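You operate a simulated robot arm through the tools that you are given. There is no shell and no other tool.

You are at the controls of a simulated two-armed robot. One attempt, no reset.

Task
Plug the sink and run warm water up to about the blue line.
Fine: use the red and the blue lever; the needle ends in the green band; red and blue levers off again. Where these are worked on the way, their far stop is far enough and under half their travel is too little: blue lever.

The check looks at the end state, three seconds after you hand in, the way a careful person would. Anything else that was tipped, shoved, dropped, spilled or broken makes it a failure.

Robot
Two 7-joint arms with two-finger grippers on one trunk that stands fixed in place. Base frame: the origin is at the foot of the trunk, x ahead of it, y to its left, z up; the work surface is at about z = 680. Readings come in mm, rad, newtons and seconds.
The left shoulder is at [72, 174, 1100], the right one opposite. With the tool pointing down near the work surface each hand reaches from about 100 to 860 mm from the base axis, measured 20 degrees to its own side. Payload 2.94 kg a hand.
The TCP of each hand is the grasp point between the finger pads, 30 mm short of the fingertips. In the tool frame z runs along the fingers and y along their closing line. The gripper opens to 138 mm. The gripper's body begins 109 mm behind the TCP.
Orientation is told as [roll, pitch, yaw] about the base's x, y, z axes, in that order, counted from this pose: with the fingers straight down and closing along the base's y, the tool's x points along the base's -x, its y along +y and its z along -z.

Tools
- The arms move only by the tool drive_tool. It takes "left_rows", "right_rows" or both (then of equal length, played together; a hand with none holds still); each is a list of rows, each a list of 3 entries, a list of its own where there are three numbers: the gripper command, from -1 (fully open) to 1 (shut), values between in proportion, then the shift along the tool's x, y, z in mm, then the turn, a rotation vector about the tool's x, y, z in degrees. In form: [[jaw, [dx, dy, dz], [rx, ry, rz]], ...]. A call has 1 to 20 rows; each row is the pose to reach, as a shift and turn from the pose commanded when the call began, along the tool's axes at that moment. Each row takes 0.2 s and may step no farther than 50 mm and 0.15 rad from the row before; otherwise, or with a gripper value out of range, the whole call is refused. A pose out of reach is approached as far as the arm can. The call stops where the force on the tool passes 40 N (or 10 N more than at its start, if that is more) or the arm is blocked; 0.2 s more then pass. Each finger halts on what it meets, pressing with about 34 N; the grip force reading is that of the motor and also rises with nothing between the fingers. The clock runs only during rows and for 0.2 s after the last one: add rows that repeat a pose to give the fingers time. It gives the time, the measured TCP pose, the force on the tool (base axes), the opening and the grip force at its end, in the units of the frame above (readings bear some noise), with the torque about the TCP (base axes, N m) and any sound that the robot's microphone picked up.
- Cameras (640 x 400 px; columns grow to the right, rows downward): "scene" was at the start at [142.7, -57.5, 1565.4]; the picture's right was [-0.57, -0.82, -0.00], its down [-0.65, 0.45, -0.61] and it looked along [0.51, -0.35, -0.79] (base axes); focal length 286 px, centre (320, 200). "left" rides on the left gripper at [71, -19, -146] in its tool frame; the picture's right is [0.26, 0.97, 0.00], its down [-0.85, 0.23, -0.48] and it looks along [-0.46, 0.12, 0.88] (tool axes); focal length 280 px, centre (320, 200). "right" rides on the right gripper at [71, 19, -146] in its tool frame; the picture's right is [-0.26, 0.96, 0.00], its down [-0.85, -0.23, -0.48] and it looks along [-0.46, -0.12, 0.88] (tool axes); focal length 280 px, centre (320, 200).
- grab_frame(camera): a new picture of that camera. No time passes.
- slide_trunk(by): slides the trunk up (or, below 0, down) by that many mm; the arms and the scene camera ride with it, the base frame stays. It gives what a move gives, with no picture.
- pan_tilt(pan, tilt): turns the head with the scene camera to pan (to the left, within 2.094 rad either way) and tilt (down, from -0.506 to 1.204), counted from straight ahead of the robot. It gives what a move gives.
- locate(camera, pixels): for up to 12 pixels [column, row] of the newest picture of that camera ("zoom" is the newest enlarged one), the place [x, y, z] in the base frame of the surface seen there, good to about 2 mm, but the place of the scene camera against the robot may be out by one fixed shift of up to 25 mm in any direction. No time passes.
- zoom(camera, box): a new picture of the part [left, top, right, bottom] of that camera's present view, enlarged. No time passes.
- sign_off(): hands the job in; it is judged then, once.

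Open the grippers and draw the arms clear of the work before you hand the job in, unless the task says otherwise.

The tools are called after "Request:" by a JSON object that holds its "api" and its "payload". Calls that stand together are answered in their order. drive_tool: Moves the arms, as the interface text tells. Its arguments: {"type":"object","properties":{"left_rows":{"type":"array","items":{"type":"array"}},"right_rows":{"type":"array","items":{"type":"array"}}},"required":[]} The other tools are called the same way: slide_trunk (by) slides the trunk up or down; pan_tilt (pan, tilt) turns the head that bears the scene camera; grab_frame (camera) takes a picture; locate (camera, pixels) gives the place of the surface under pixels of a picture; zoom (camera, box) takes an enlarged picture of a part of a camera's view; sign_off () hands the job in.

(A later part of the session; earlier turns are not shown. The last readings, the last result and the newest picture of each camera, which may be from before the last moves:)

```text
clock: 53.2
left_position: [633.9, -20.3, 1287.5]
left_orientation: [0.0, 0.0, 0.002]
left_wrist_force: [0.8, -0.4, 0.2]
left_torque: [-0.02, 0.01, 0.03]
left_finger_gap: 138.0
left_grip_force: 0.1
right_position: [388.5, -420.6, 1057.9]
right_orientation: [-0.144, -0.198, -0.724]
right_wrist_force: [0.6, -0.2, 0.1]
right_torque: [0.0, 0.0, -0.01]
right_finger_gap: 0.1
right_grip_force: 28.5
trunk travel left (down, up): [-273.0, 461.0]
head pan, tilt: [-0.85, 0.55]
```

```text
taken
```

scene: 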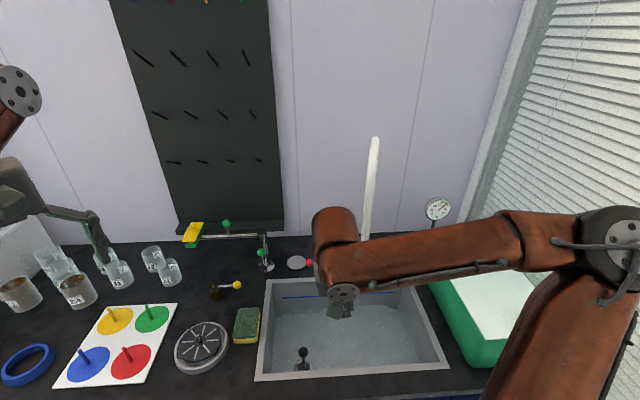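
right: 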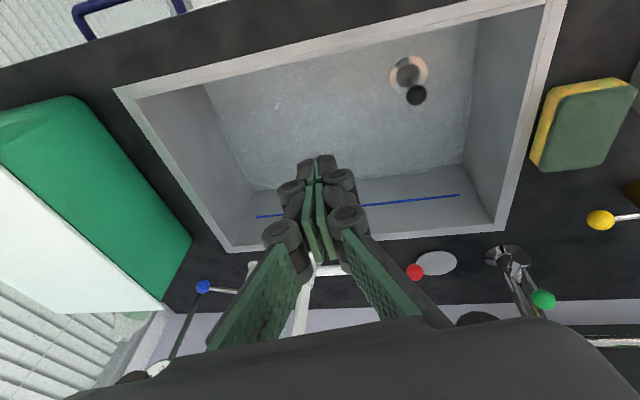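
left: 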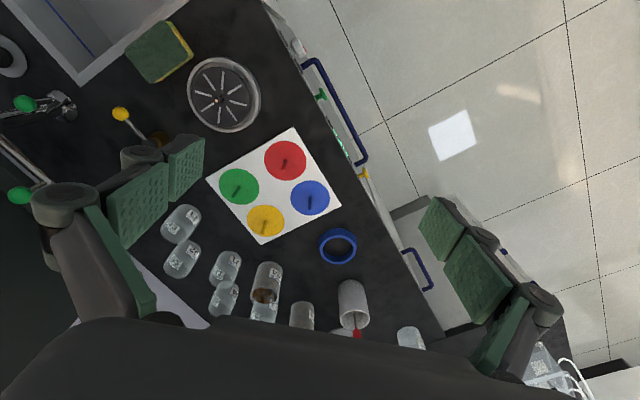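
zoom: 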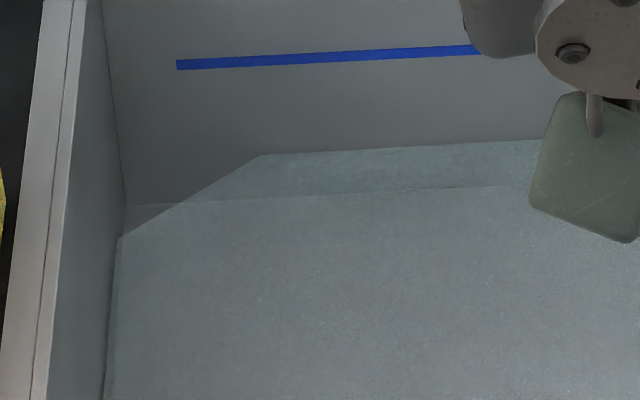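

Level ~30 mm, rising ~2.1 mm/s; needle ~40. While it fills I travel toward the far (right) side of the blue lever to be ready to close it, keeping above the box lid.

Request:
{"api": "drive_tool", "payload": {"right_rows": [[1, [-10.4, -43.2, 7.6], [0, 0, 0]], [1, [-20.7, -86.4, 15.3], [0, 0, 0]], [1, [-31.1, -129.6, 22.9], [0, 0, 0]], [1, [-55.4, -156.8, 31.8], [0, 0, 0]], [1, [-79.7, -183.9, 40.6], [0, 0, 0]], [1, [-104, -211, 49.5], [0, 0, 0]], [1, [-128.3, -238.2, 58.3], [0, 0, 0]], [1, [-161.8, -256.9, 67.8], [0, 0, 0]], [1, [-195.3, -275.6, 77.4], [0, 0, 0]]]}}

Request:
{"api": "grab_frame", "payload": {"camera": "right"}}

Request:
{"api": "grab_frame", "payload": {"camera": "scene"}}

```text
clock: 55.2
left_position: [635.7, -23.3, 1287.1]
left_orientation: [0.002, -0.001, -0.001]
left_wrist_force: [0.2, -0.7, -0.5]
left_torque: [0.05, -0.01, 0.02]
left_finger_gap: 138.0
left_grip_force: 0.0
right_position: [346.9, -767.7, 1057.3]
right_orientation: [-0.143, -0.199, -0.725]
right_wrist_force: [-0.1, 0.2, -0.6]
right_torque: [0.02, -0.01, -0.03]
right_finger_gap: 0.0
right_grip_force: 28.6
trunk travel left (down, up): [-273.0, 461.0]
head pan, tilt: [-0.85, 0.55]
```

```text
taken
```

right: 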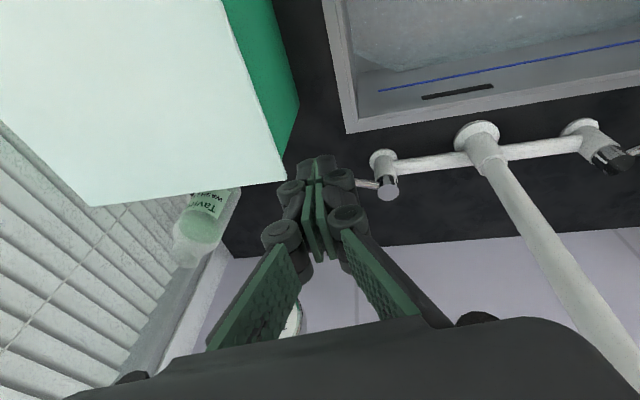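

```text
taken
```

scene: 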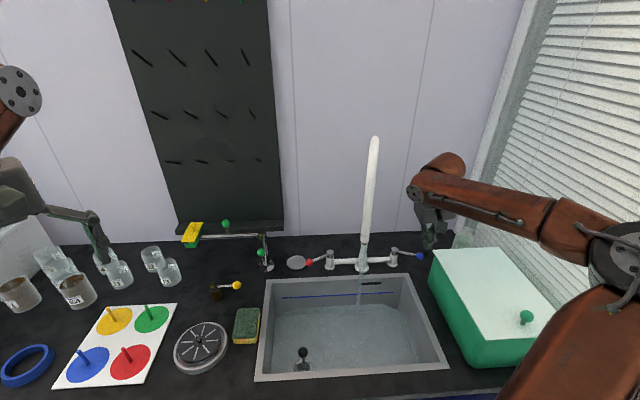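

The hand is passing above the box's back-left corner; the blue ball is visible at scene (420,255). I locate it to place the pusher behind it.

Request:
{"api": "zoom", "payload": {"camera": "scene", "box": [370, 200, 470, 280]}}

Request:
{"api": "locate", "payload": {"camera": "scene", "pixels": [[420, 255], [405, 252], [393, 250], [435, 222], [432, 260], [440, 255], [455, 248]]}}

```text
5.00 times, centred on (420, 240) of scene
```

zoom: 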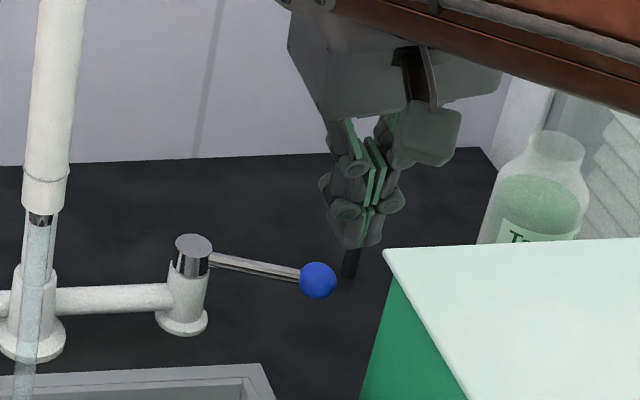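

```text
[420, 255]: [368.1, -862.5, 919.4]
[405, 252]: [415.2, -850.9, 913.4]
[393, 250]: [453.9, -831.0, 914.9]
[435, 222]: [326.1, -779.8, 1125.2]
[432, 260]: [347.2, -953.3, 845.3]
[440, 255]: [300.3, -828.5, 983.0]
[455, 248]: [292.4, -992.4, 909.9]
```

The blue ball is at ≈(385,-847), with the dial's post ~100 mm behind it. I move above the far side of the ball, staying high.

Request:
{"api": "drive_tool", "payload": {"right_rows": [[1, [-33, -18.7, 9.5], [0, 0, 0]], [1, [-67, -37.4, 19], [0, 0, 0]], [1, [-79, -42, 42], [0, 0, 0]], [1, [-90.7, -46.3, 66.3], [0, 0, 0]], [1, [-90.7, -46.3, 66.3], [0, 0, 0]]]}}

Request:
{"api": "grab_frame", "payload": {"camera": "right"}}

Request:
{"api": "zoom", "payload": {"camera": "scene", "box": [370, 200, 470, 280]}}

Request:
{"api": "zoom", "payload": {"camera": "scene", "box": [265, 290, 335, 340]}}

```text
clock: 56.4
left_position: [633.8, -20.4, 1287.8]
left_orientation: [0.0, 0.001, 0.001]
left_wrist_force: [-0.2, 0.9, 0.1]
left_torque: [-0.03, -0.03, -0.03]
left_finger_gap: 138.1
left_grip_force: 0.1
right_position: [383.9, -871.5, 1018.3]
right_orientation: [-0.143, -0.199, -0.725]
right_wrist_force: [-1.2, 0.2, 1.0]
right_torque: [-0.02, 0.02, 0.0]
right_finger_gap: 0.0
right_grip_force: 28.2
trunk travel left (down, up): [-273.0, 461.0]
head pan, tilt: [-0.85, 0.55]
```

```text
taken
```

right: 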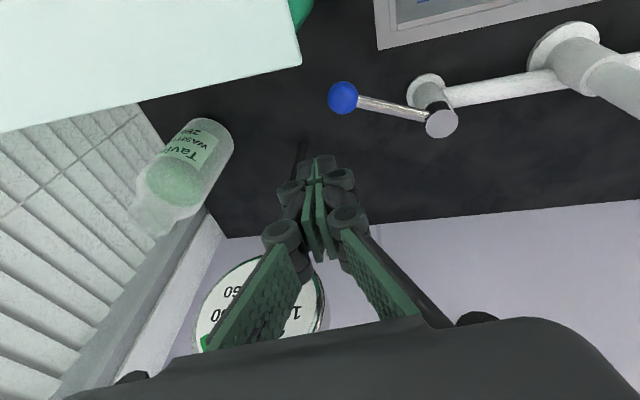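

```text
5.00 times, centred on (420, 240) of scene
```

zoom: 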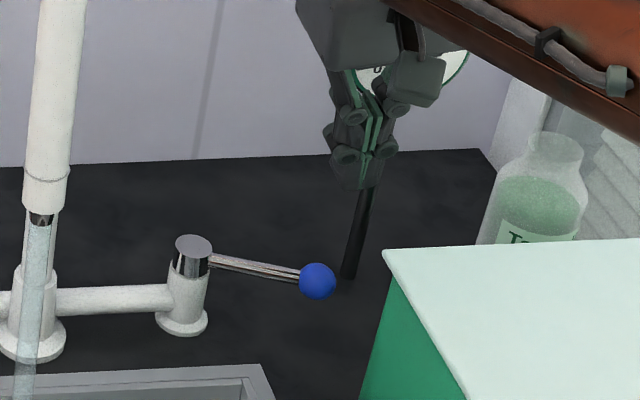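

```text
8.00 times, centred on (300, 315) of scene
```

zoom: 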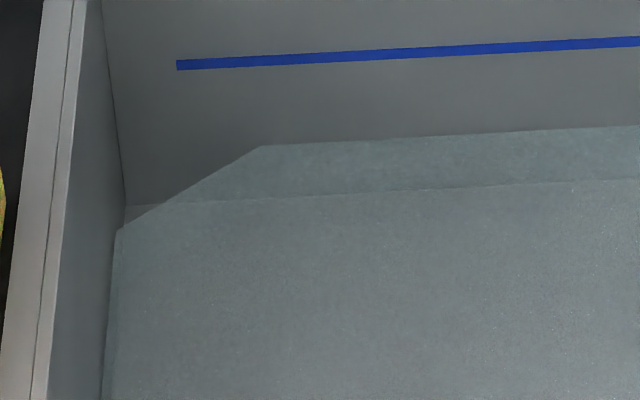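

The dial sits just behind the hand (right picture (265,310)). I measure its nearest edge and the ball before descending beside it.

Request:
{"api": "locate", "payload": {"camera": "right", "pixels": [[305, 312], [318, 300], [240, 270], [215, 320], [320, 280], [300, 150], [343, 98], [385, 106], [440, 122], [298, 50], [205, 140]]}}

Request:
{"api": "zoom", "payload": {"camera": "right", "box": [180, 240, 360, 360]}}

```text
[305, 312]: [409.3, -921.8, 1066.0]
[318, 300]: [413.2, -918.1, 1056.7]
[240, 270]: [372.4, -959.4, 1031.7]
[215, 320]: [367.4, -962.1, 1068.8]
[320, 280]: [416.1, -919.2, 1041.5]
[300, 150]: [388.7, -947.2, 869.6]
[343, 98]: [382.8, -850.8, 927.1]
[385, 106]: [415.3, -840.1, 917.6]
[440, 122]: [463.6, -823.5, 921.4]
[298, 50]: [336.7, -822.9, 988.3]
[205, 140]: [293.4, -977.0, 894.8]
```

```text
3.33 times, centred on (270, 300) of right
```

zoom: 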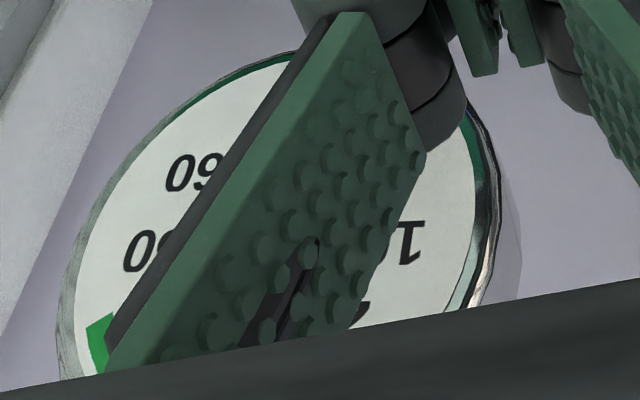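

Dial face lies at ~37 mm or more from the hand's path, fine. The blue ball's centre is ≈(385,-855), so I shift to (397,-884) behind it and descend in steps.

Request:
{"api": "drive_tool", "payload": {"right_rows": [[1, [-17.7, -0.3, 3.7], [0, 0, 0]], [1, [-11, 4.3, 35], [0, 0, 0]], [1, [-5, 8.8, 67], [0, 0, 0]], [1, [1.8, 13.3, 98.8], [0, 0, 0]], [1, [1.8, 13.3, 98.8], [0, 0, 0]]]}}

Request:
{"api": "grab_frame", "payload": {"camera": "right"}}

Request:
{"api": "zoom", "payload": {"camera": "scene", "box": [370, 200, 470, 280]}}

Request:
{"api": "zoom", "payload": {"camera": "scene", "box": [265, 290, 335, 340]}}

```text
clock: 57.6
left_position: [635.1, -21.7, 1288.4]
left_orientation: [0.0, -0.001, 0.003]
left_wrist_force: [0.0, 0.0, -0.7]
left_torque: [-0.02, 0.03, 0.03]
left_finger_gap: 137.9
left_grip_force: 0.0
right_position: [396.2, -888.7, 920.3]
right_orientation: [-0.144, -0.2, -0.725]
right_wrist_force: [-0.6, 0.5, 0.0]
right_torque: [0.01, -0.02, -0.01]
right_finger_gap: 0.2
right_grip_force: 29.0
trunk travel left (down, up): [-273.0, 461.0]
head pan, tilt: [-0.85, 0.55]
```

```text
taken
```

right: 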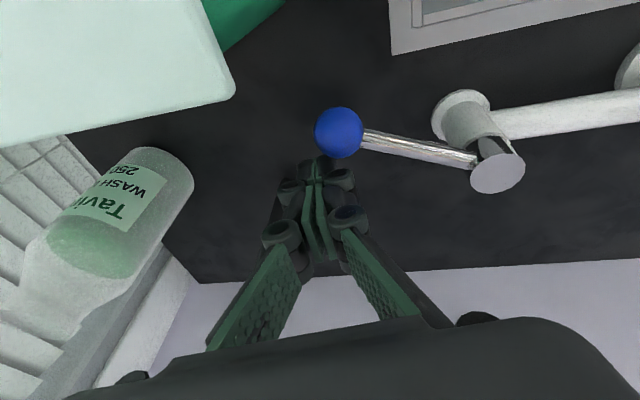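

```text
5.00 times, centred on (420, 240) of scene
```

zoom: 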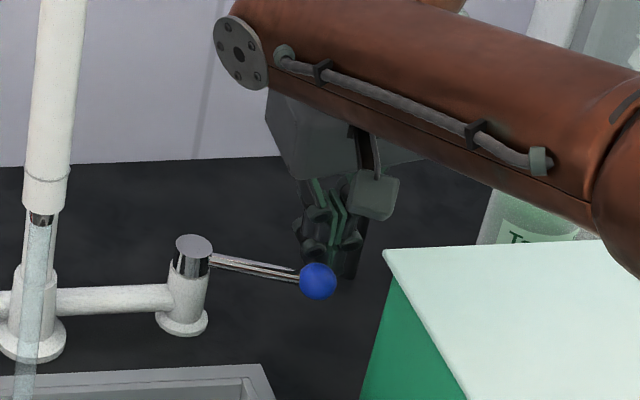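

```text
8.00 times, centred on (300, 315) of scene
```

zoom: 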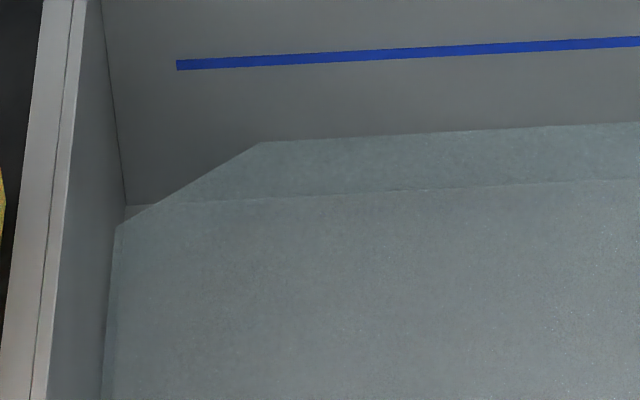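

The pusher stands right behind the blue ball (ball (339,132), fingertips (318,165)). Level is ~39 mm. I wait here and watch the level until about 80 mm.

Request:
{"api": "drive_tool", "payload": {"right_rows": [[1, [0, 0, 0], [0, 0, 0]], [1, [0, 0, 0], [0, 0, 0]], [1, [0, 0, 0], [0, 0, 0]], [1, [0, 0, 0], [0, 0, 0]], [1, [0, 0, 0], [0, 0, 0]], [1, [0, 0, 0], [0, 0, 0]], [1, [0, 0, 0], [0, 0, 0]], [1, [0, 0, 0], [0, 0, 0]], [1, [0, 0, 0], [0, 0, 0]], [1, [0, 0, 0], [0, 0, 0]], [1, [0, 0, 0], [0, 0, 0]], [1, [0, 0, 0], [0, 0, 0]], [1, [0, 0, 0], [0, 0, 0]], [1, [0, 0, 0], [0, 0, 0]], [1, [0, 0, 0], [0, 0, 0]], [1, [0, 0, 0], [0, 0, 0]], [1, [0, 0, 0], [0, 0, 0]], [1, [0, 0, 0], [0, 0, 0]], [1, [0, 0, 0], [0, 0, 0]], [1, [0, 0, 0], [0, 0, 0]]]}}

Request:
{"api": "zoom", "payload": {"camera": "scene", "box": [265, 290, 335, 340]}}

```text
clock: 61.8
left_position: [633.8, -22.1, 1287.4]
left_orientation: [0.0, -0.001, 0.001]
left_wrist_force: [0.8, 0.6, 0.8]
left_torque: [0.01, 0.02, -0.04]
left_finger_gap: 138.0
left_grip_force: 0.2
right_position: [396.9, -889.7, 920.2]
right_orientation: [-0.143, -0.199, -0.724]
right_wrist_force: [0.9, 0.3, 0.1]
right_torque: [0.04, 0.04, -0.04]
right_finger_gap: 0.0
right_grip_force: 28.6
trunk travel left (down, up): [-273.0, 461.0]
head pan, tilt: [-0.85, 0.55]
```

```text
8.00 times, centred on (300, 315) of scene
```

zoom: 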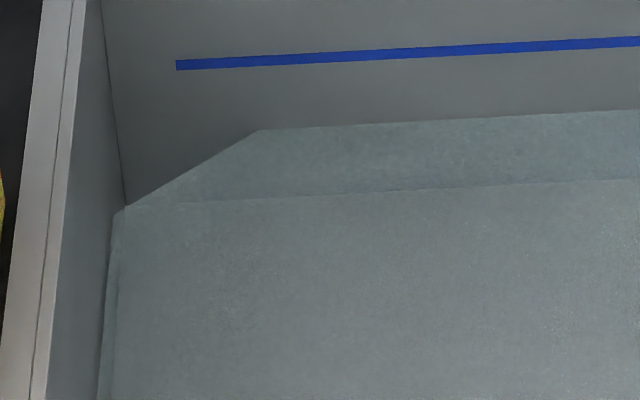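

Level ≈48 mm, rate steady at ~2.1 mm/s. I keep waiting.

Request:
{"api": "drive_tool", "payload": {"right_rows": [[1, [0, 0, 0], [0, 0, 0]], [1, [0, 0, 0], [0, 0, 0]], [1, [0, 0, 0], [0, 0, 0]], [1, [0, 0, 0], [0, 0, 0]], [1, [0, 0, 0], [0, 0, 0]], [1, [0, 0, 0], [0, 0, 0]], [1, [0, 0, 0], [0, 0, 0]], [1, [0, 0, 0], [0, 0, 0]], [1, [0, 0, 0], [0, 0, 0]], [1, [0, 0, 0], [0, 0, 0]], [1, [0, 0, 0], [0, 0, 0]], [1, [0, 0, 0], [0, 0, 0]], [1, [0, 0, 0], [0, 0, 0]], [1, [0, 0, 0], [0, 0, 0]], [1, [0, 0, 0], [0, 0, 0]], [1, [0, 0, 0], [0, 0, 0]], [1, [0, 0, 0], [0, 0, 0]], [1, [0, 0, 0], [0, 0, 0]], [1, [0, 0, 0], [0, 0, 0]], [1, [0, 0, 0], [0, 0, 0]]]}}

Request:
{"api": "zoom", "payload": {"camera": "scene", "box": [265, 290, 335, 340]}}

Request:
{"api": "grab_frame", "payload": {"camera": "scene"}}

```text
clock: 66.0
left_position: [634.4, -22.6, 1287.2]
left_orientation: [0.0, 0.0, 0.001]
left_wrist_force: [-0.6, 0.2, 0.8]
left_torque: [0.02, -0.02, 0.0]
left_finger_gap: 137.9
left_grip_force: 0.1
right_position: [396.3, -888.8, 919.5]
right_orientation: [-0.144, -0.199, -0.724]
right_wrist_force: [0.0, -0.2, -0.8]
right_torque: [-0.03, 0.0, 0.0]
right_finger_gap: 0.0
right_grip_force: 28.3
trunk travel left (down, up): [-273.0, 461.0]
head pan, tilt: [-0.85, 0.55]
```

```text
8.00 times, centred on (300, 315) of scene
```

zoom: 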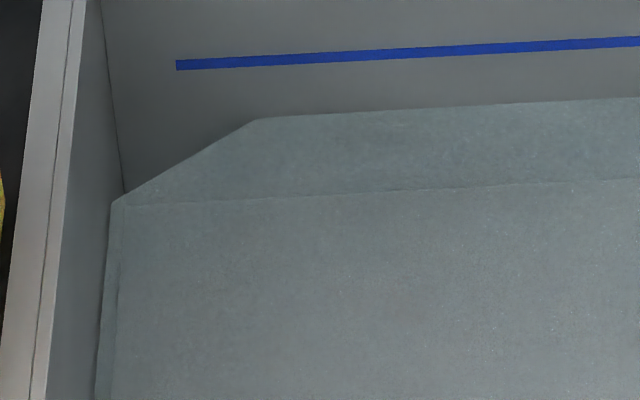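

```text
taken
```

scene: 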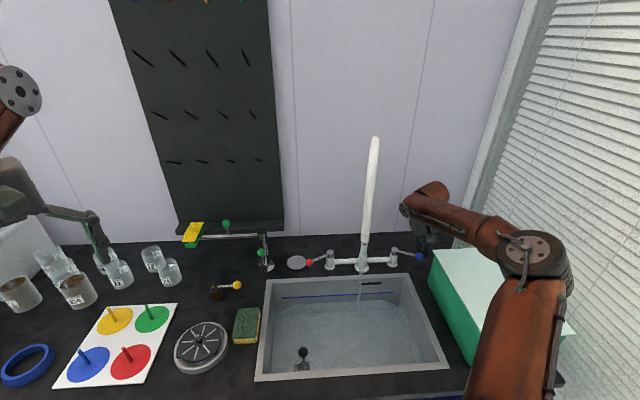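

Level ≈56 mm. I keep waiting two more stretches.

Request:
{"api": "drive_tool", "payload": {"right_rows": [[1, [0, 0, 0], [0, 0, 0]], [1, [0, 0, 0], [0, 0, 0]], [1, [0, 0, 0], [0, 0, 0]], [1, [0, 0, 0], [0, 0, 0]], [1, [0, 0, 0], [0, 0, 0]], [1, [0, 0, 0], [0, 0, 0]], [1, [0, 0, 0], [0, 0, 0]], [1, [0, 0, 0], [0, 0, 0]], [1, [0, 0, 0], [0, 0, 0]], [1, [0, 0, 0], [0, 0, 0]], [1, [0, 0, 0], [0, 0, 0]], [1, [0, 0, 0], [0, 0, 0]], [1, [0, 0, 0], [0, 0, 0]], [1, [0, 0, 0], [0, 0, 0]], [1, [0, 0, 0], [0, 0, 0]], [1, [0, 0, 0], [0, 0, 0]], [1, [0, 0, 0], [0, 0, 0]], [1, [0, 0, 0], [0, 0, 0]], [1, [0, 0, 0], [0, 0, 0]], [1, [0, 0, 0], [0, 0, 0]]]}}

Request:
{"api": "zoom", "payload": {"camera": "scene", "box": [265, 290, 335, 340]}}

```text
clock: 70.2
left_position: [634.9, -21.8, 1287.4]
left_orientation: [-0.001, 0.001, 0.002]
left_wrist_force: [0.4, 0.4, 0.2]
left_torque: [-0.01, 0.0, -0.01]
left_finger_gap: 137.9
left_grip_force: 0.0
right_position: [395.9, -889.6, 919.2]
right_orientation: [-0.143, -0.198, -0.723]
right_wrist_force: [0.9, -0.3, 0.5]
right_torque: [0.02, 0.01, 0.01]
right_finger_gap: 0.0
right_grip_force: 28.8
trunk travel left (down, up): [-273.0, 461.0]
head pan, tilt: [-0.85, 0.55]
```

```text
8.00 times, centred on (300, 315) of scene
```

zoom: 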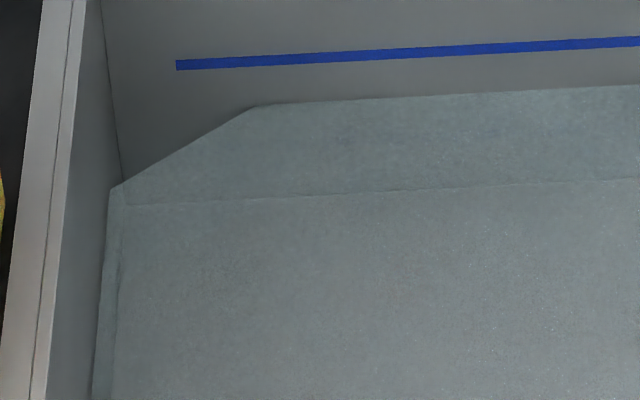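

Edge at row ~104, line at row ~60; it gains ~3 rows/s. I wait ~8 s more before closing blue.

Request:
{"api": "drive_tool", "payload": {"right_rows": [[1, [0, 0, 0], [0, 0, 0]], [1, [0, 0, 0], [0, 0, 0]], [1, [0, 0, 0], [0, 0, 0]], [1, [0, 0, 0], [0, 0, 0]], [1, [0, 0, 0], [0, 0, 0]], [1, [0, 0, 0], [0, 0, 0]], [1, [0, 0, 0], [0, 0, 0]], [1, [0, 0, 0], [0, 0, 0]], [1, [0, 0, 0], [0, 0, 0]], [1, [0, 0, 0], [0, 0, 0]], [1, [0, 0, 0], [0, 0, 0]], [1, [0, 0, 0], [0, 0, 0]], [1, [0, 0, 0], [0, 0, 0]], [1, [0, 0, 0], [0, 0, 0]], [1, [0, 0, 0], [0, 0, 0]], [1, [0, 0, 0], [0, 0, 0]], [1, [0, 0, 0], [0, 0, 0]], [1, [0, 0, 0], [0, 0, 0]], [1, [0, 0, 0], [0, 0, 0]], [1, [0, 0, 0], [0, 0, 0]]]}}

Request:
{"api": "zoom", "payload": {"camera": "scene", "box": [265, 290, 335, 340]}}

Request:
{"api": "grab_frame", "payload": {"camera": "scene"}}

Request:
{"api": "grab_frame", "payload": {"camera": "right"}}

```text
clock: 74.4
left_position: [634.5, -22.4, 1287.0]
left_orientation: [0.0, 0.0, 0.002]
left_wrist_force: [-0.2, 0.3, 0.2]
left_torque: [0.0, 0.0, 0.04]
left_finger_gap: 138.0
left_grip_force: 0.0
right_position: [395.6, -889.5, 919.5]
right_orientation: [-0.143, -0.198, -0.725]
right_wrist_force: [-0.4, -0.2, 0.1]
right_torque: [0.0, 0.01, 0.0]
right_finger_gap: 0.0
right_grip_force: 28.1
trunk travel left (down, up): [-273.0, 461.0]
head pan, tilt: [-0.85, 0.55]
```

```text
8.00 times, centred on (300, 315) of scene
```

zoom: 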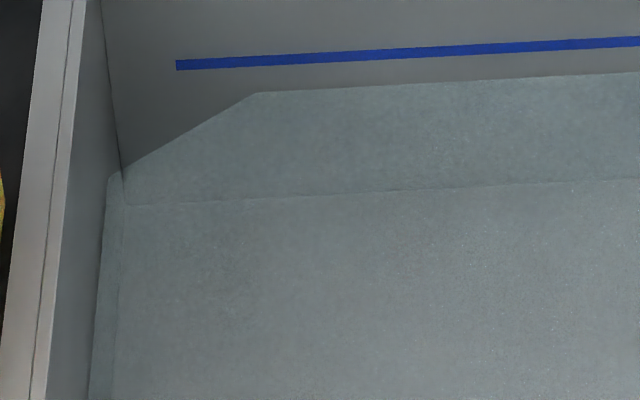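

```text
taken
```

scene: 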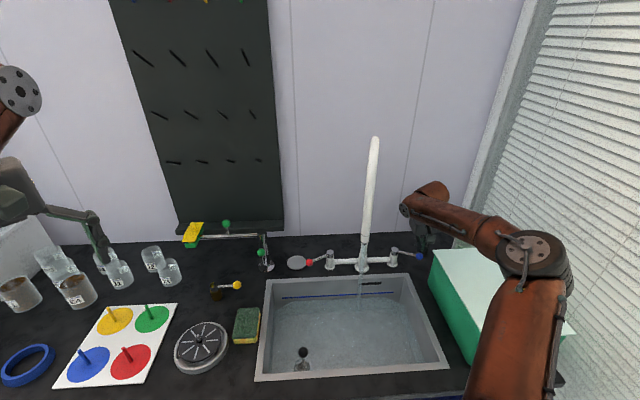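

```text
taken
```

right: 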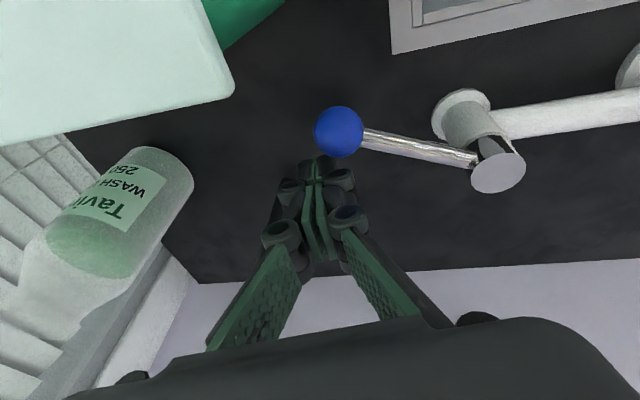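

31 rows remain to the line. I wait 2.8 s more, then close blue.

Request:
{"api": "drive_tool", "payload": {"right_rows": [[1, [0, 0, 0], [0, 0, 0]], [1, [0, 0, 0], [0, 0, 0]], [1, [0, 0, 0], [0, 0, 0]], [1, [0, 0, 0], [0, 0, 0]], [1, [0, 0, 0], [0, 0, 0]], [1, [0, 0, 0], [0, 0, 0]], [1, [0, 0, 0], [0, 0, 0]], [1, [0, 0, 0], [0, 0, 0]], [1, [0, 0, 0], [0, 0, 0]], [1, [0, 0, 0], [1, 0, 0]], [1, [0, 0, 0], [2, 0, 0]], [1, [0, 0, 0], [4, 0, 0]], [1, [0, 0, 0], [6, 0, 0]]]}}

Request:
{"api": "zoom", "payload": {"camera": "scene", "box": [265, 290, 335, 340]}}

Request:
{"api": "grab_frame", "payload": {"camera": "right"}}

```text
clock: 77.2
left_position: [635.1, -22.1, 1287.5]
left_orientation: [0.001, 0.0, 0.001]
left_wrist_force: [-0.2, 0.4, 0.1]
left_torque: [-0.02, -0.02, -0.03]
left_finger_gap: 137.8
left_grip_force: 0.0
right_position: [397.1, -887.4, 919.2]
right_orientation: [-0.248, -0.199, -0.726]
right_wrist_force: [0.0, -0.1, 0.5]
right_torque: [-0.02, -0.03, -0.02]
right_finger_gap: 0.2
right_grip_force: 28.6
trunk travel left (down, up): [-273.0, 461.0]
head pan, tilt: [-0.85, 0.55]
```

```text
8.00 times, centred on (300, 315) of scene
```

zoom: 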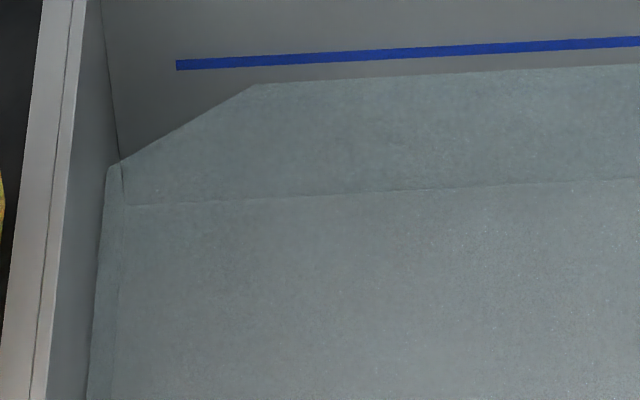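

```text
taken
```

right: 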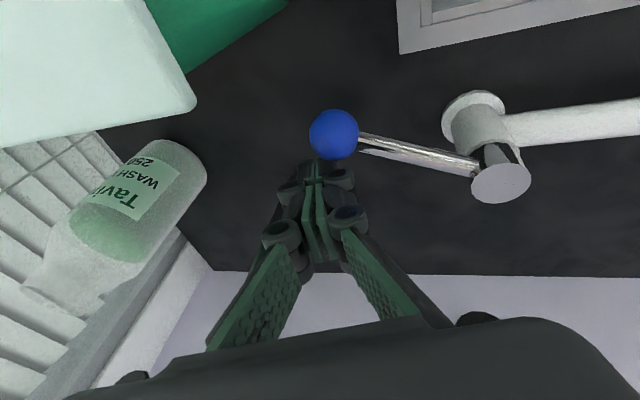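

22 rows remain. I push the blue lever back along its arc to the closed position (lever pointing straight at the user).

Request:
{"api": "drive_tool", "payload": {"right_rows": [[1, [8.7, 6.8, -3.6], [0, 0, 0]], [1, [31, 13.4, -9.8], [0, 0, 0]], [1, [49.3, 25, -16.6], [0, 0, 0]], [1, [56.5, 32.1, -19.9], [0, 0, 0]], [1, [63.6, 41.2, -23.7], [0, 0, 0]], [1, [70.6, 54.7, -28.5], [0, 0, 0]], [1, [74.9, 69.5, -33.2], [0, 0, 0]], [1, [74.8, 72.3, -33.9], [0, 0, 0]]]}}

Request:
{"api": "grab_frame", "payload": {"camera": "right"}}

Request:
{"api": "zoom", "payload": {"camera": "scene", "box": [370, 200, 470, 280]}}

Request:
{"api": "zoom", "payload": {"camera": "scene", "box": [265, 290, 335, 340]}}

```text
clock: 79.2
left_position: [634.8, -19.8, 1289.5]
left_orientation: [0.0, -0.003, 0.005]
left_wrist_force: [-0.1, 1.0, -0.3]
left_torque: [-0.01, 0.02, -0.01]
left_finger_gap: 137.8
left_grip_force: 0.0
right_position: [387.4, -785.4, 923.8]
right_orientation: [-0.272, -0.196, -0.733]
right_wrist_force: [-20.5, -28.1, -2.3]
right_torque: [-0.17, 0.12, -0.06]
right_finger_gap: 0.2
right_grip_force: 28.1
trunk travel left (down, up): [-273.0, 461.0]
head pan, tilt: [-0.85, 0.55]
stopped in row 8 (right hand): the force on the tool passed its limit at 41 N (the readings are from after the stop); the commanded pose is now the measured one
```

```text
taken
```

right: 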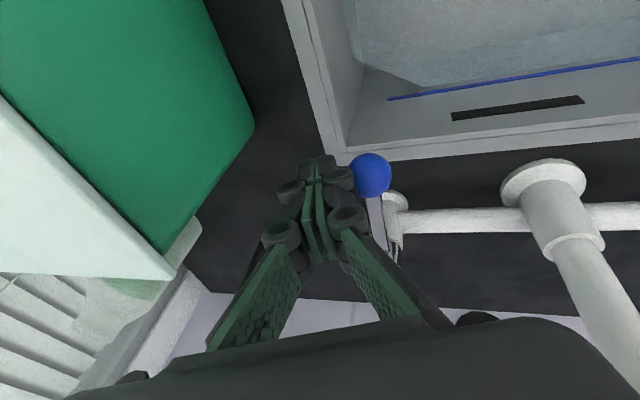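

```text
5.00 times, centred on (420, 240) of scene
```

zoom: 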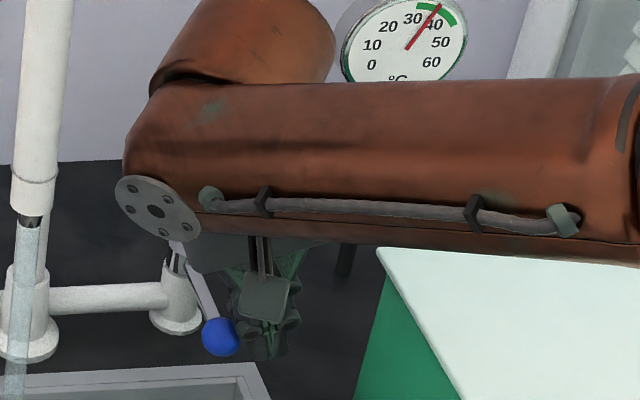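

```text
8.00 times, centred on (300, 315) of scene
```

zoom: 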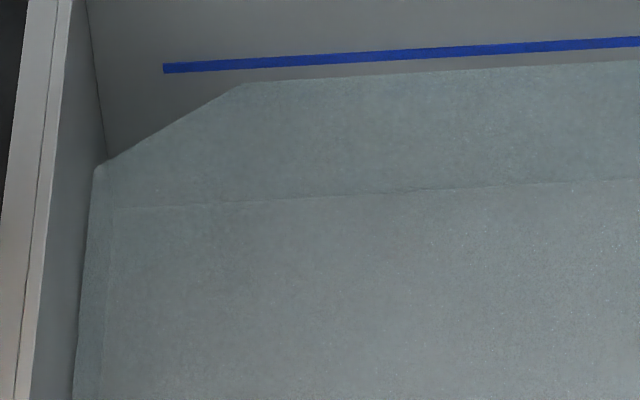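

Blue hit its closed stop (force 41 N toward −u stopped the move), needle ~38 °C. I back off from the ball, rise, and travel around the spout's front toward the red lever.

Request:
{"api": "drive_tool", "payload": {"right_rows": [[1, [0.8, -14.5, 3.9], [0, 0, 0]], [1, [-8, -26.4, -38.6], [0, 0, 0]], [1, [-4.3, -31.9, -90.8], [0, 0, 0]], [1, [24, -19, -109], [0, 0, 0]], [1, [52, -5.5, -128], [0, 0, 0]], [1, [80.1, 7.5, -146.7], [0, 0, 0]], [1, [113, 35, -166], [0, -1, 0]], [1, [147, 62, -185], [0, -2, 0]], [1, [180.4, 89.1, -203.9], [0, -3, 0]], [1, [191, 131, -218], [0, -4, 0]], [1, [202, 173, -232], [0, -5, 0]], [1, [212.4, 214.5, -245.5], [0, -6, 0]], [1, [184, 239, -247], [0, -7, 0]], [1, [155, 264, -249], [0, -8, 0]], [1, [127, 289, -250], [0, -8, 0]], [1, [98.7, 313.7, -251.7], [0, -8, 0]]]}}

Request:
{"api": "grab_frame", "payload": {"camera": "right"}}

Request:
{"api": "grab_frame", "payload": {"camera": "scene"}}

Request:
{"api": "zoom", "payload": {"camera": "scene", "box": [265, 290, 335, 340]}}

Request:
{"api": "zoom", "payload": {"camera": "scene", "box": [370, 180, 470, 280]}}

```text
refused: row 3 steps farther than a row can; nothing moved
```

```text
taken
```

right: 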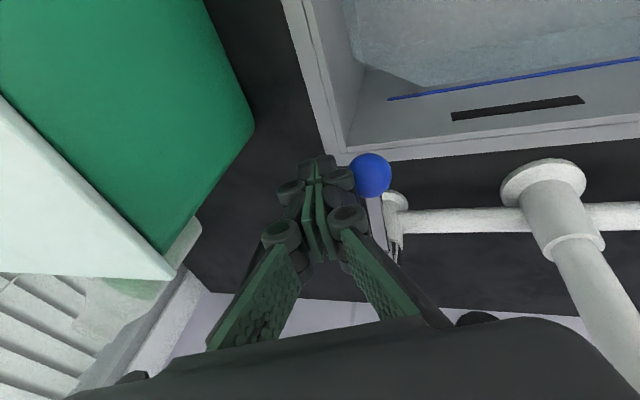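

```text
taken
```

scene: 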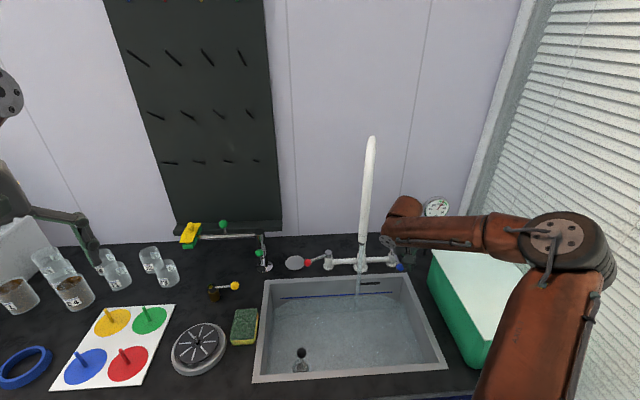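

```text
8.00 times, centred on (300, 315) of scene
```

zoom: 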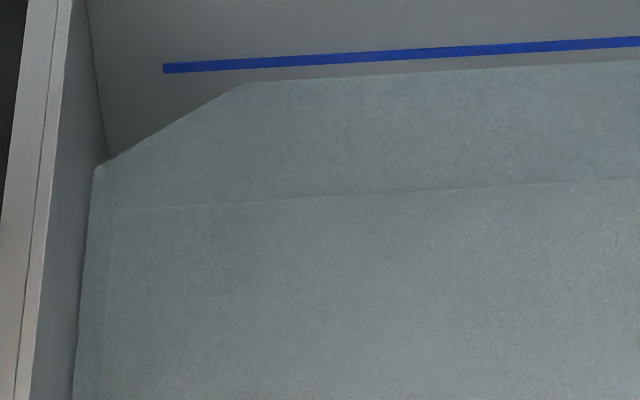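

```text
4.00 times, centred on (420, 230) of scene
```

zoom: 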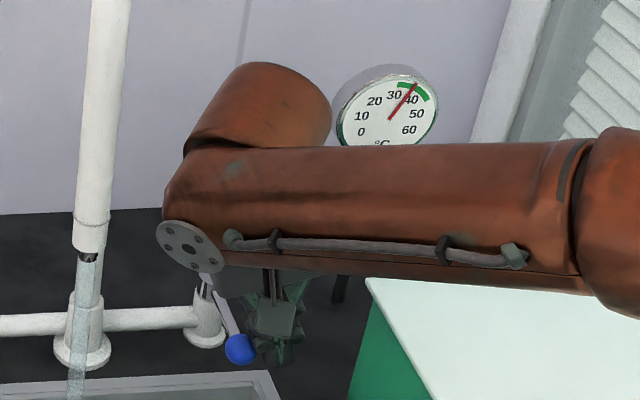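

The call was refused because row 3 stepped 52 mm; nothing moved. I resend with that step split evenly.

Request:
{"api": "drive_tool", "payload": {"right_rows": [[1, [0.8, -14.5, 3.9], [0, 0, 0]], [1, [-5, -23, -40], [0, 0, 0]], [1, [-4.3, -30, -86], [0, 0, 0]], [1, [24, -19, -109], [0, 0, 0]], [1, [52, -5.5, -128], [0, 0, 0]], [1, [80.1, 7.5, -146.7], [0, 0, 0]], [1, [113, 35, -166], [0, -1, 0]], [1, [147, 62, -185], [0, -2, 0]], [1, [180.4, 89.1, -203.9], [0, -3, 0]], [1, [191, 131, -218], [0, -4, 0]], [1, [202, 173, -232], [0, -5, 0]], [1, [212.4, 214.5, -245.5], [0, -6, 0]], [1, [184, 239, -247], [0, -7, 0]], [1, [155, 264, -249], [0, -8, 0]], [1, [127, 289, -250], [0, -8, 0]], [1, [98.7, 313.7, -251.7], [0, -8, 0]]]}}

Request:
{"api": "grab_frame", "payload": {"camera": "right"}}

Request:
{"api": "grab_frame", "payload": {"camera": "scene"}}

Request:
{"api": "zoom", "payload": {"camera": "scene", "box": [265, 290, 335, 340]}}

Request:
{"api": "zoom", "payload": {"camera": "scene", "box": [370, 180, 470, 280]}}

```text
clock: 82.6
left_position: [636.1, -17.6, 1286.6]
left_orientation: [-0.002, 0.001, 0.004]
left_wrist_force: [-0.1, -0.5, -0.9]
left_torque: [0.0, 0.05, 0.0]
left_finger_gap: 137.9
left_grip_force: 0.1
right_position: [542.0, -417.1, 1063.3]
right_orientation: [-0.272, -0.336, -0.688]
right_wrist_force: [0.0, -0.2, -0.1]
right_torque: [-0.03, 0.03, -0.01]
right_finger_gap: 0.1
right_grip_force: 28.6
trunk travel left (down, up): [-273.0, 461.0]
head pan, tilt: [-0.85, 0.55]
```

```text
taken
```

right: 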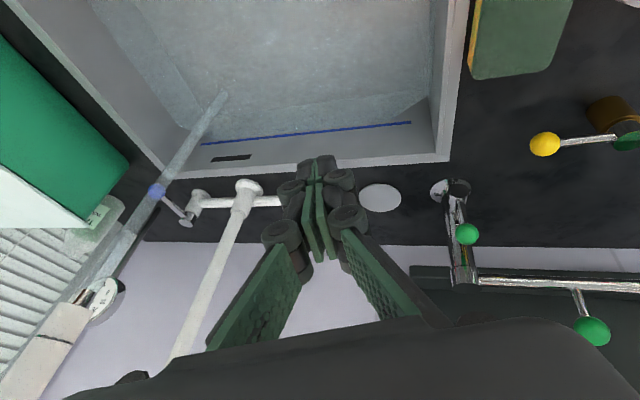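

```text
taken
```

scene: 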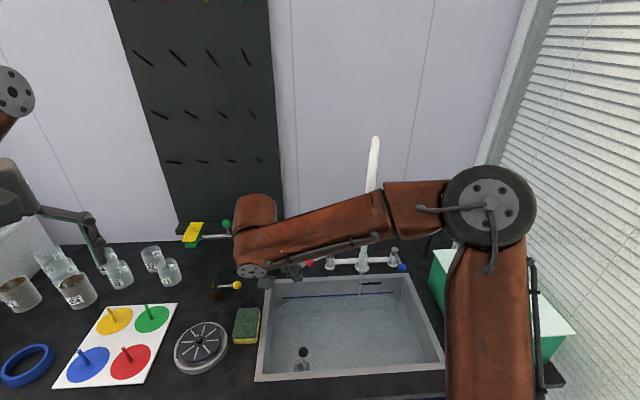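

```text
8.00 times, centred on (300, 315) of scene
```

zoom: 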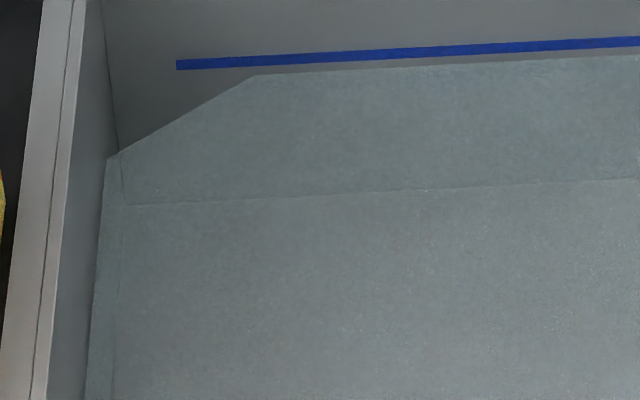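

```text
4.00 times, centred on (420, 230) of scene
```

zoom: 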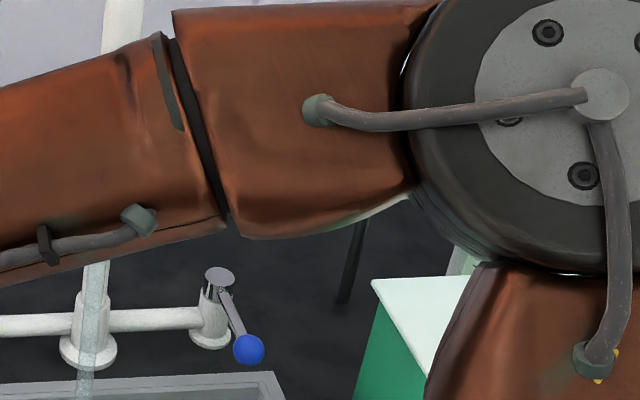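

Blue is back in its off direction (ball below its cap as at the start). 14 rows (~9 mm) remain, now with red only. I move to a hover on the far-left side of the red ball.

Request:
{"api": "drive_tool", "payload": {"right_rows": [[1, [-34, 1.8, 17], [0, 0, 0]], [1, [-67, 3.5, 33], [0, 0, 0]], [1, [-101, 5.3, 50], [0, 0, 0]], [1, [-134.6, 7.1, 66.6], [0, 0, 0]], [1, [-162, -1.4, 104], [0, 0, 0]], [1, [-189.5, -9.9, 140.8], [0, 0, 0]]]}}

Request:
{"api": "grab_frame", "payload": {"camera": "right"}}

Request:
{"api": "grab_frame", "payload": {"camera": "scene"}}

Request:
{"api": "zoom", "payload": {"camera": "scene", "box": [265, 290, 335, 340]}}

```text
clock: 84.0
left_position: [636.7, -18.7, 1286.5]
left_orientation: [0.0, 0.001, 0.001]
left_wrist_force: [0.0, 0.4, 0.0]
left_torque: [0.03, 0.04, -0.02]
left_finger_gap: 138.0
left_grip_force: 0.1
right_position: [682.3, -598.9, 995.1]
right_orientation: [-0.274, -0.334, -0.687]
right_wrist_force: [0.1, -0.4, -0.3]
right_torque: [0.0, 0.03, -0.01]
right_finger_gap: 0.2
right_grip_force: 28.4
trunk travel left (down, up): [-273.0, 461.0]
head pan, tilt: [-0.85, 0.55]
```

```text
taken
```

right: 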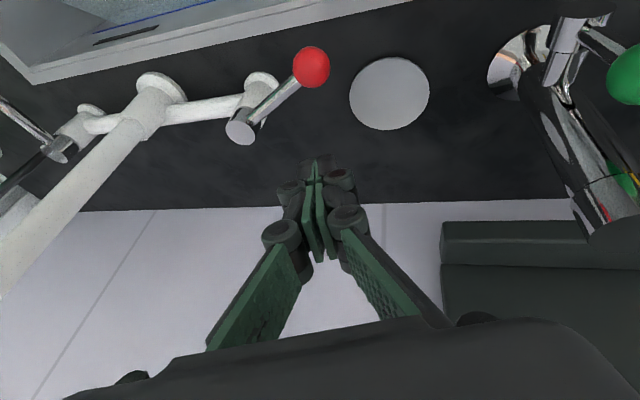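

```text
taken
```

scene: 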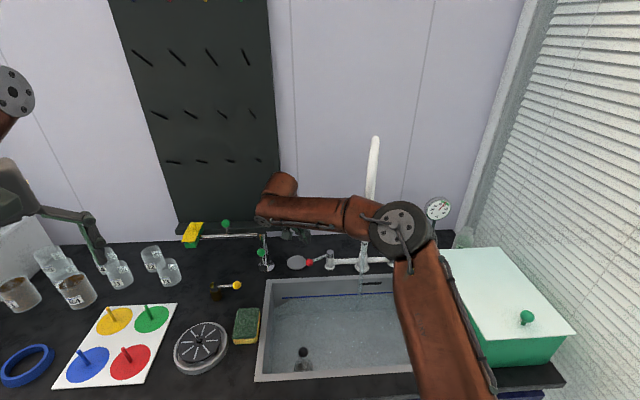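

```text
8.00 times, centred on (300, 315) of scene
```

zoom: 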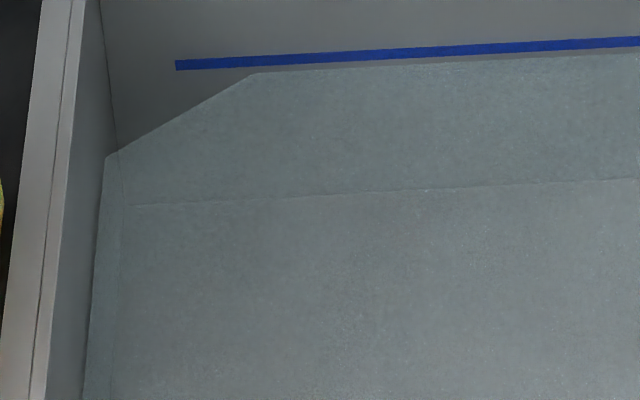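

Edge row ~71 against line ~60. I locate the red ball and lever for the closing push, and read the dial.

Request:
{"api": "locate", "payload": {"camera": "right", "pixels": [[311, 67], [275, 100], [240, 132], [390, 95]]}}

Request:
{"api": "zoom", "payload": {"camera": "scene", "box": [415, 185, 465, 225]}}

Request:
{"api": "locate", "payload": {"camera": "scene", "pixels": [[356, 202], [362, 204], [350, 232], [370, 192], [372, 180], [385, 212]]}}

```text
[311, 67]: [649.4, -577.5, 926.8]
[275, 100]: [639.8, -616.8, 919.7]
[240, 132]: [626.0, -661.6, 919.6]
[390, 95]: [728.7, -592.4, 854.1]
```

```text
10.00 times, centred on (440, 205) of scene
```

zoom: 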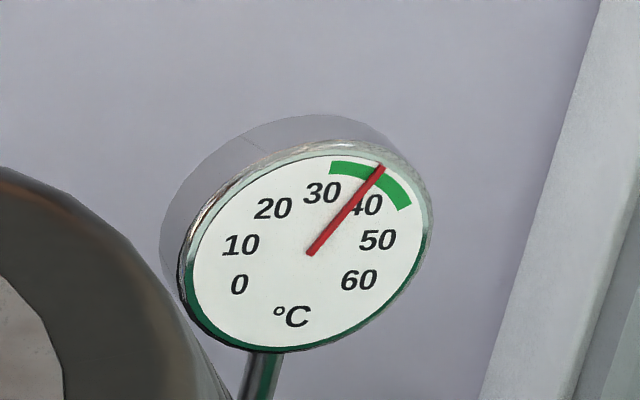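

```text
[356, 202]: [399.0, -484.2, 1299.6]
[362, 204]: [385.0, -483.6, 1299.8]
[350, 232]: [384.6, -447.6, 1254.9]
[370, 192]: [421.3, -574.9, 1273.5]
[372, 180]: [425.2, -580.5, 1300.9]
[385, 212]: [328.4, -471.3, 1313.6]
```

Needle is mid-band at ~37–38 °C; the red ball is at 62°. I descend behind it and let the last few millimetres run in.

Request:
{"api": "drive_tool", "payload": {"right_rows": [[1, [12.6, 10, 32.8], [0, 0, 0]], [1, [25.3, 19.9, 65.5], [0, 0, 0]], [1, [25.3, 19.9, 65.5], [0, 0, 0]], [1, [25.3, 19.9, 65.5], [0, 0, 0]], [1, [25.3, 19.9, 65.5], [0, 0, 0]], [1, [25.3, 19.9, 65.5], [0, 0, 0]], [1, [25.3, 19.9, 65.5], [0, 0, 0]], [1, [25.3, 19.9, 65.5], [0, 0, 0]], [1, [25.3, 19.9, 65.5], [0, 0, 0]], [1, [25.3, 19.9, 65.5], [0, 0, 0]], [1, [25.3, 19.9, 65.5], [0, 0, 0]], [1, [25.3, 19.9, 65.5], [0, 0, 0]], [1, [25.3, 19.9, 65.5], [0, 0, 0]], [1, [25.3, 19.9, 65.5], [0, 0, 0]], [1, [25.3, 19.9, 65.5], [0, 0, 0]]]}}

Request:
{"api": "grab_frame", "payload": {"camera": "right"}}

Request:
{"api": "zoom", "payload": {"camera": "scene", "box": [265, 290, 335, 340]}}

```text
clock: 87.2
left_position: [635.7, -17.6, 1287.0]
left_orientation: [-0.002, 0.0, 0.006]
left_wrist_force: [-0.6, 0.2, 0.4]
left_torque: [0.0, 0.02, -0.03]
left_finger_gap: 138.1
left_grip_force: 0.1
right_position: [683.6, -594.7, 925.1]
right_orientation: [-0.273, -0.336, -0.687]
right_wrist_force: [0.4, -0.3, 0.1]
right_torque: [-0.01, 0.02, 0.0]
right_finger_gap: 0.0
right_grip_force: 28.5
trunk travel left (down, up): [-273.0, 461.0]
head pan, tilt: [-0.85, 0.55]
```

```text
taken
```

right: 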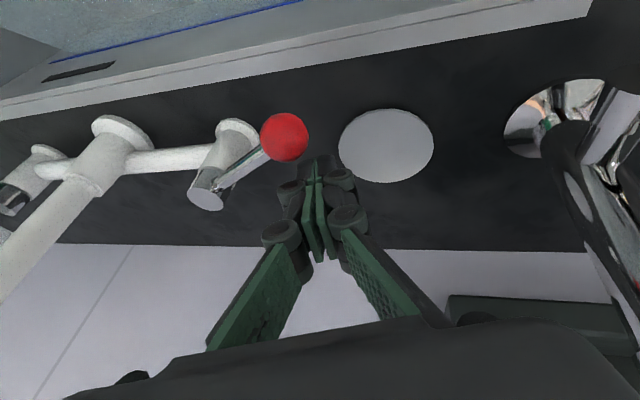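

```text
8.00 times, centred on (300, 315) of scene
```

zoom: 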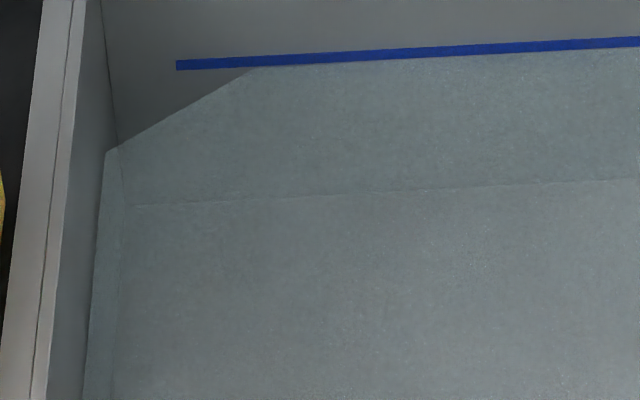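

The water edge (row ~66) is just at the line's lower edge. After another ~1.2 s I push the red lever back along its arc to closed, all in one call.

Request:
{"api": "drive_tool", "payload": {"right_rows": [[1, [0, 0, 0], [0, 0, 0]], [1, [0, 0, 0], [0, 0, 0]], [1, [0, 0, 0], [0, 0, 0]], [1, [0, 0, 0], [0, 0, 0]], [1, [0, 0, 0], [0, 0, 0]], [1, [0, 0, 0], [0, 0, 0]], [1, [10.9, -2.2, -1.2], [0, 0, 0]], [1, [27.7, -6.7, -6], [0, 0, 0]], [1, [47.1, -18, -9.9], [0, 0, 0]], [1, [63.3, -33.8, -11.4], [0, 0, 0]], [1, [71.7, -46.2, -11], [0, 0, 0]], [1, [78.3, -61.4, -9.1], [0, 0, 0]], [1, [78.4, -62.8, -9], [0, 0, 0]]]}}

Request:
{"api": "grab_frame", "payload": {"camera": "right"}}

Request:
{"api": "zoom", "payload": {"camera": "scene", "box": [265, 290, 335, 340]}}

Request:
{"api": "grab_frame", "payload": {"camera": "scene"}}

```text
clock: 90.0
left_position: [639.3, -15.5, 1286.6]
left_orientation: [-0.004, 0.003, 0.003]
left_wrist_force: [0.0, -0.7, 0.9]
left_torque: [-0.03, -0.02, 0.0]
left_finger_gap: 138.1
left_grip_force: 0.0
right_position: [587.1, -582.8, 926.6]
right_orientation: [-0.267, -0.34, -0.681]
right_wrist_force: [20.9, 13.5, -3.1]
right_torque: [0.13, -0.27, 0.14]
right_finger_gap: 0.0
right_grip_force: 28.7
trunk travel left (down, up): [-273.0, 461.0]
head pan, tilt: [-0.85, 0.55]
```

```text
taken
```

right: 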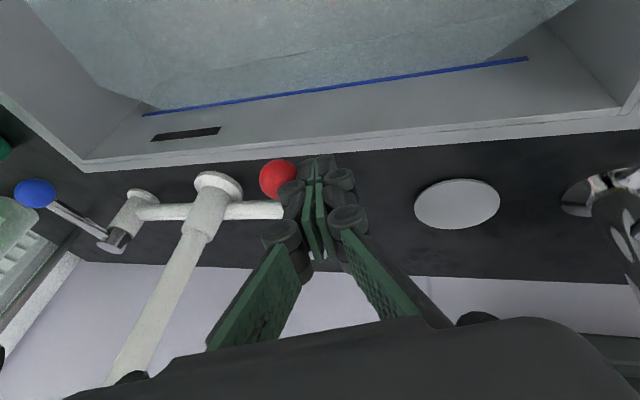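

```text
8.00 times, centred on (300, 315) of scene
```

zoom: 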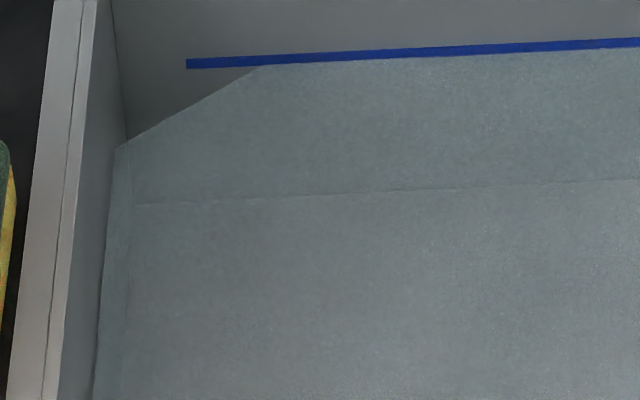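

```text
taken
```

scene: 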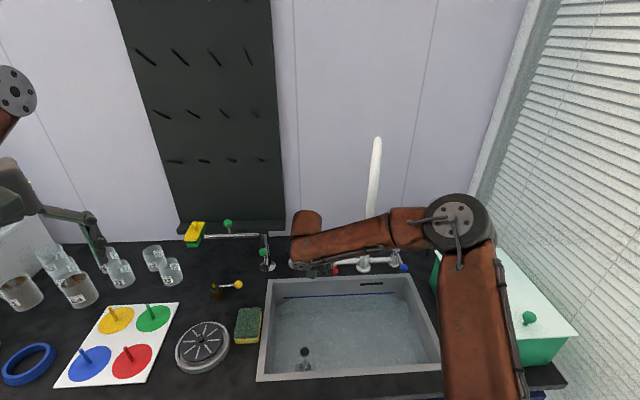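

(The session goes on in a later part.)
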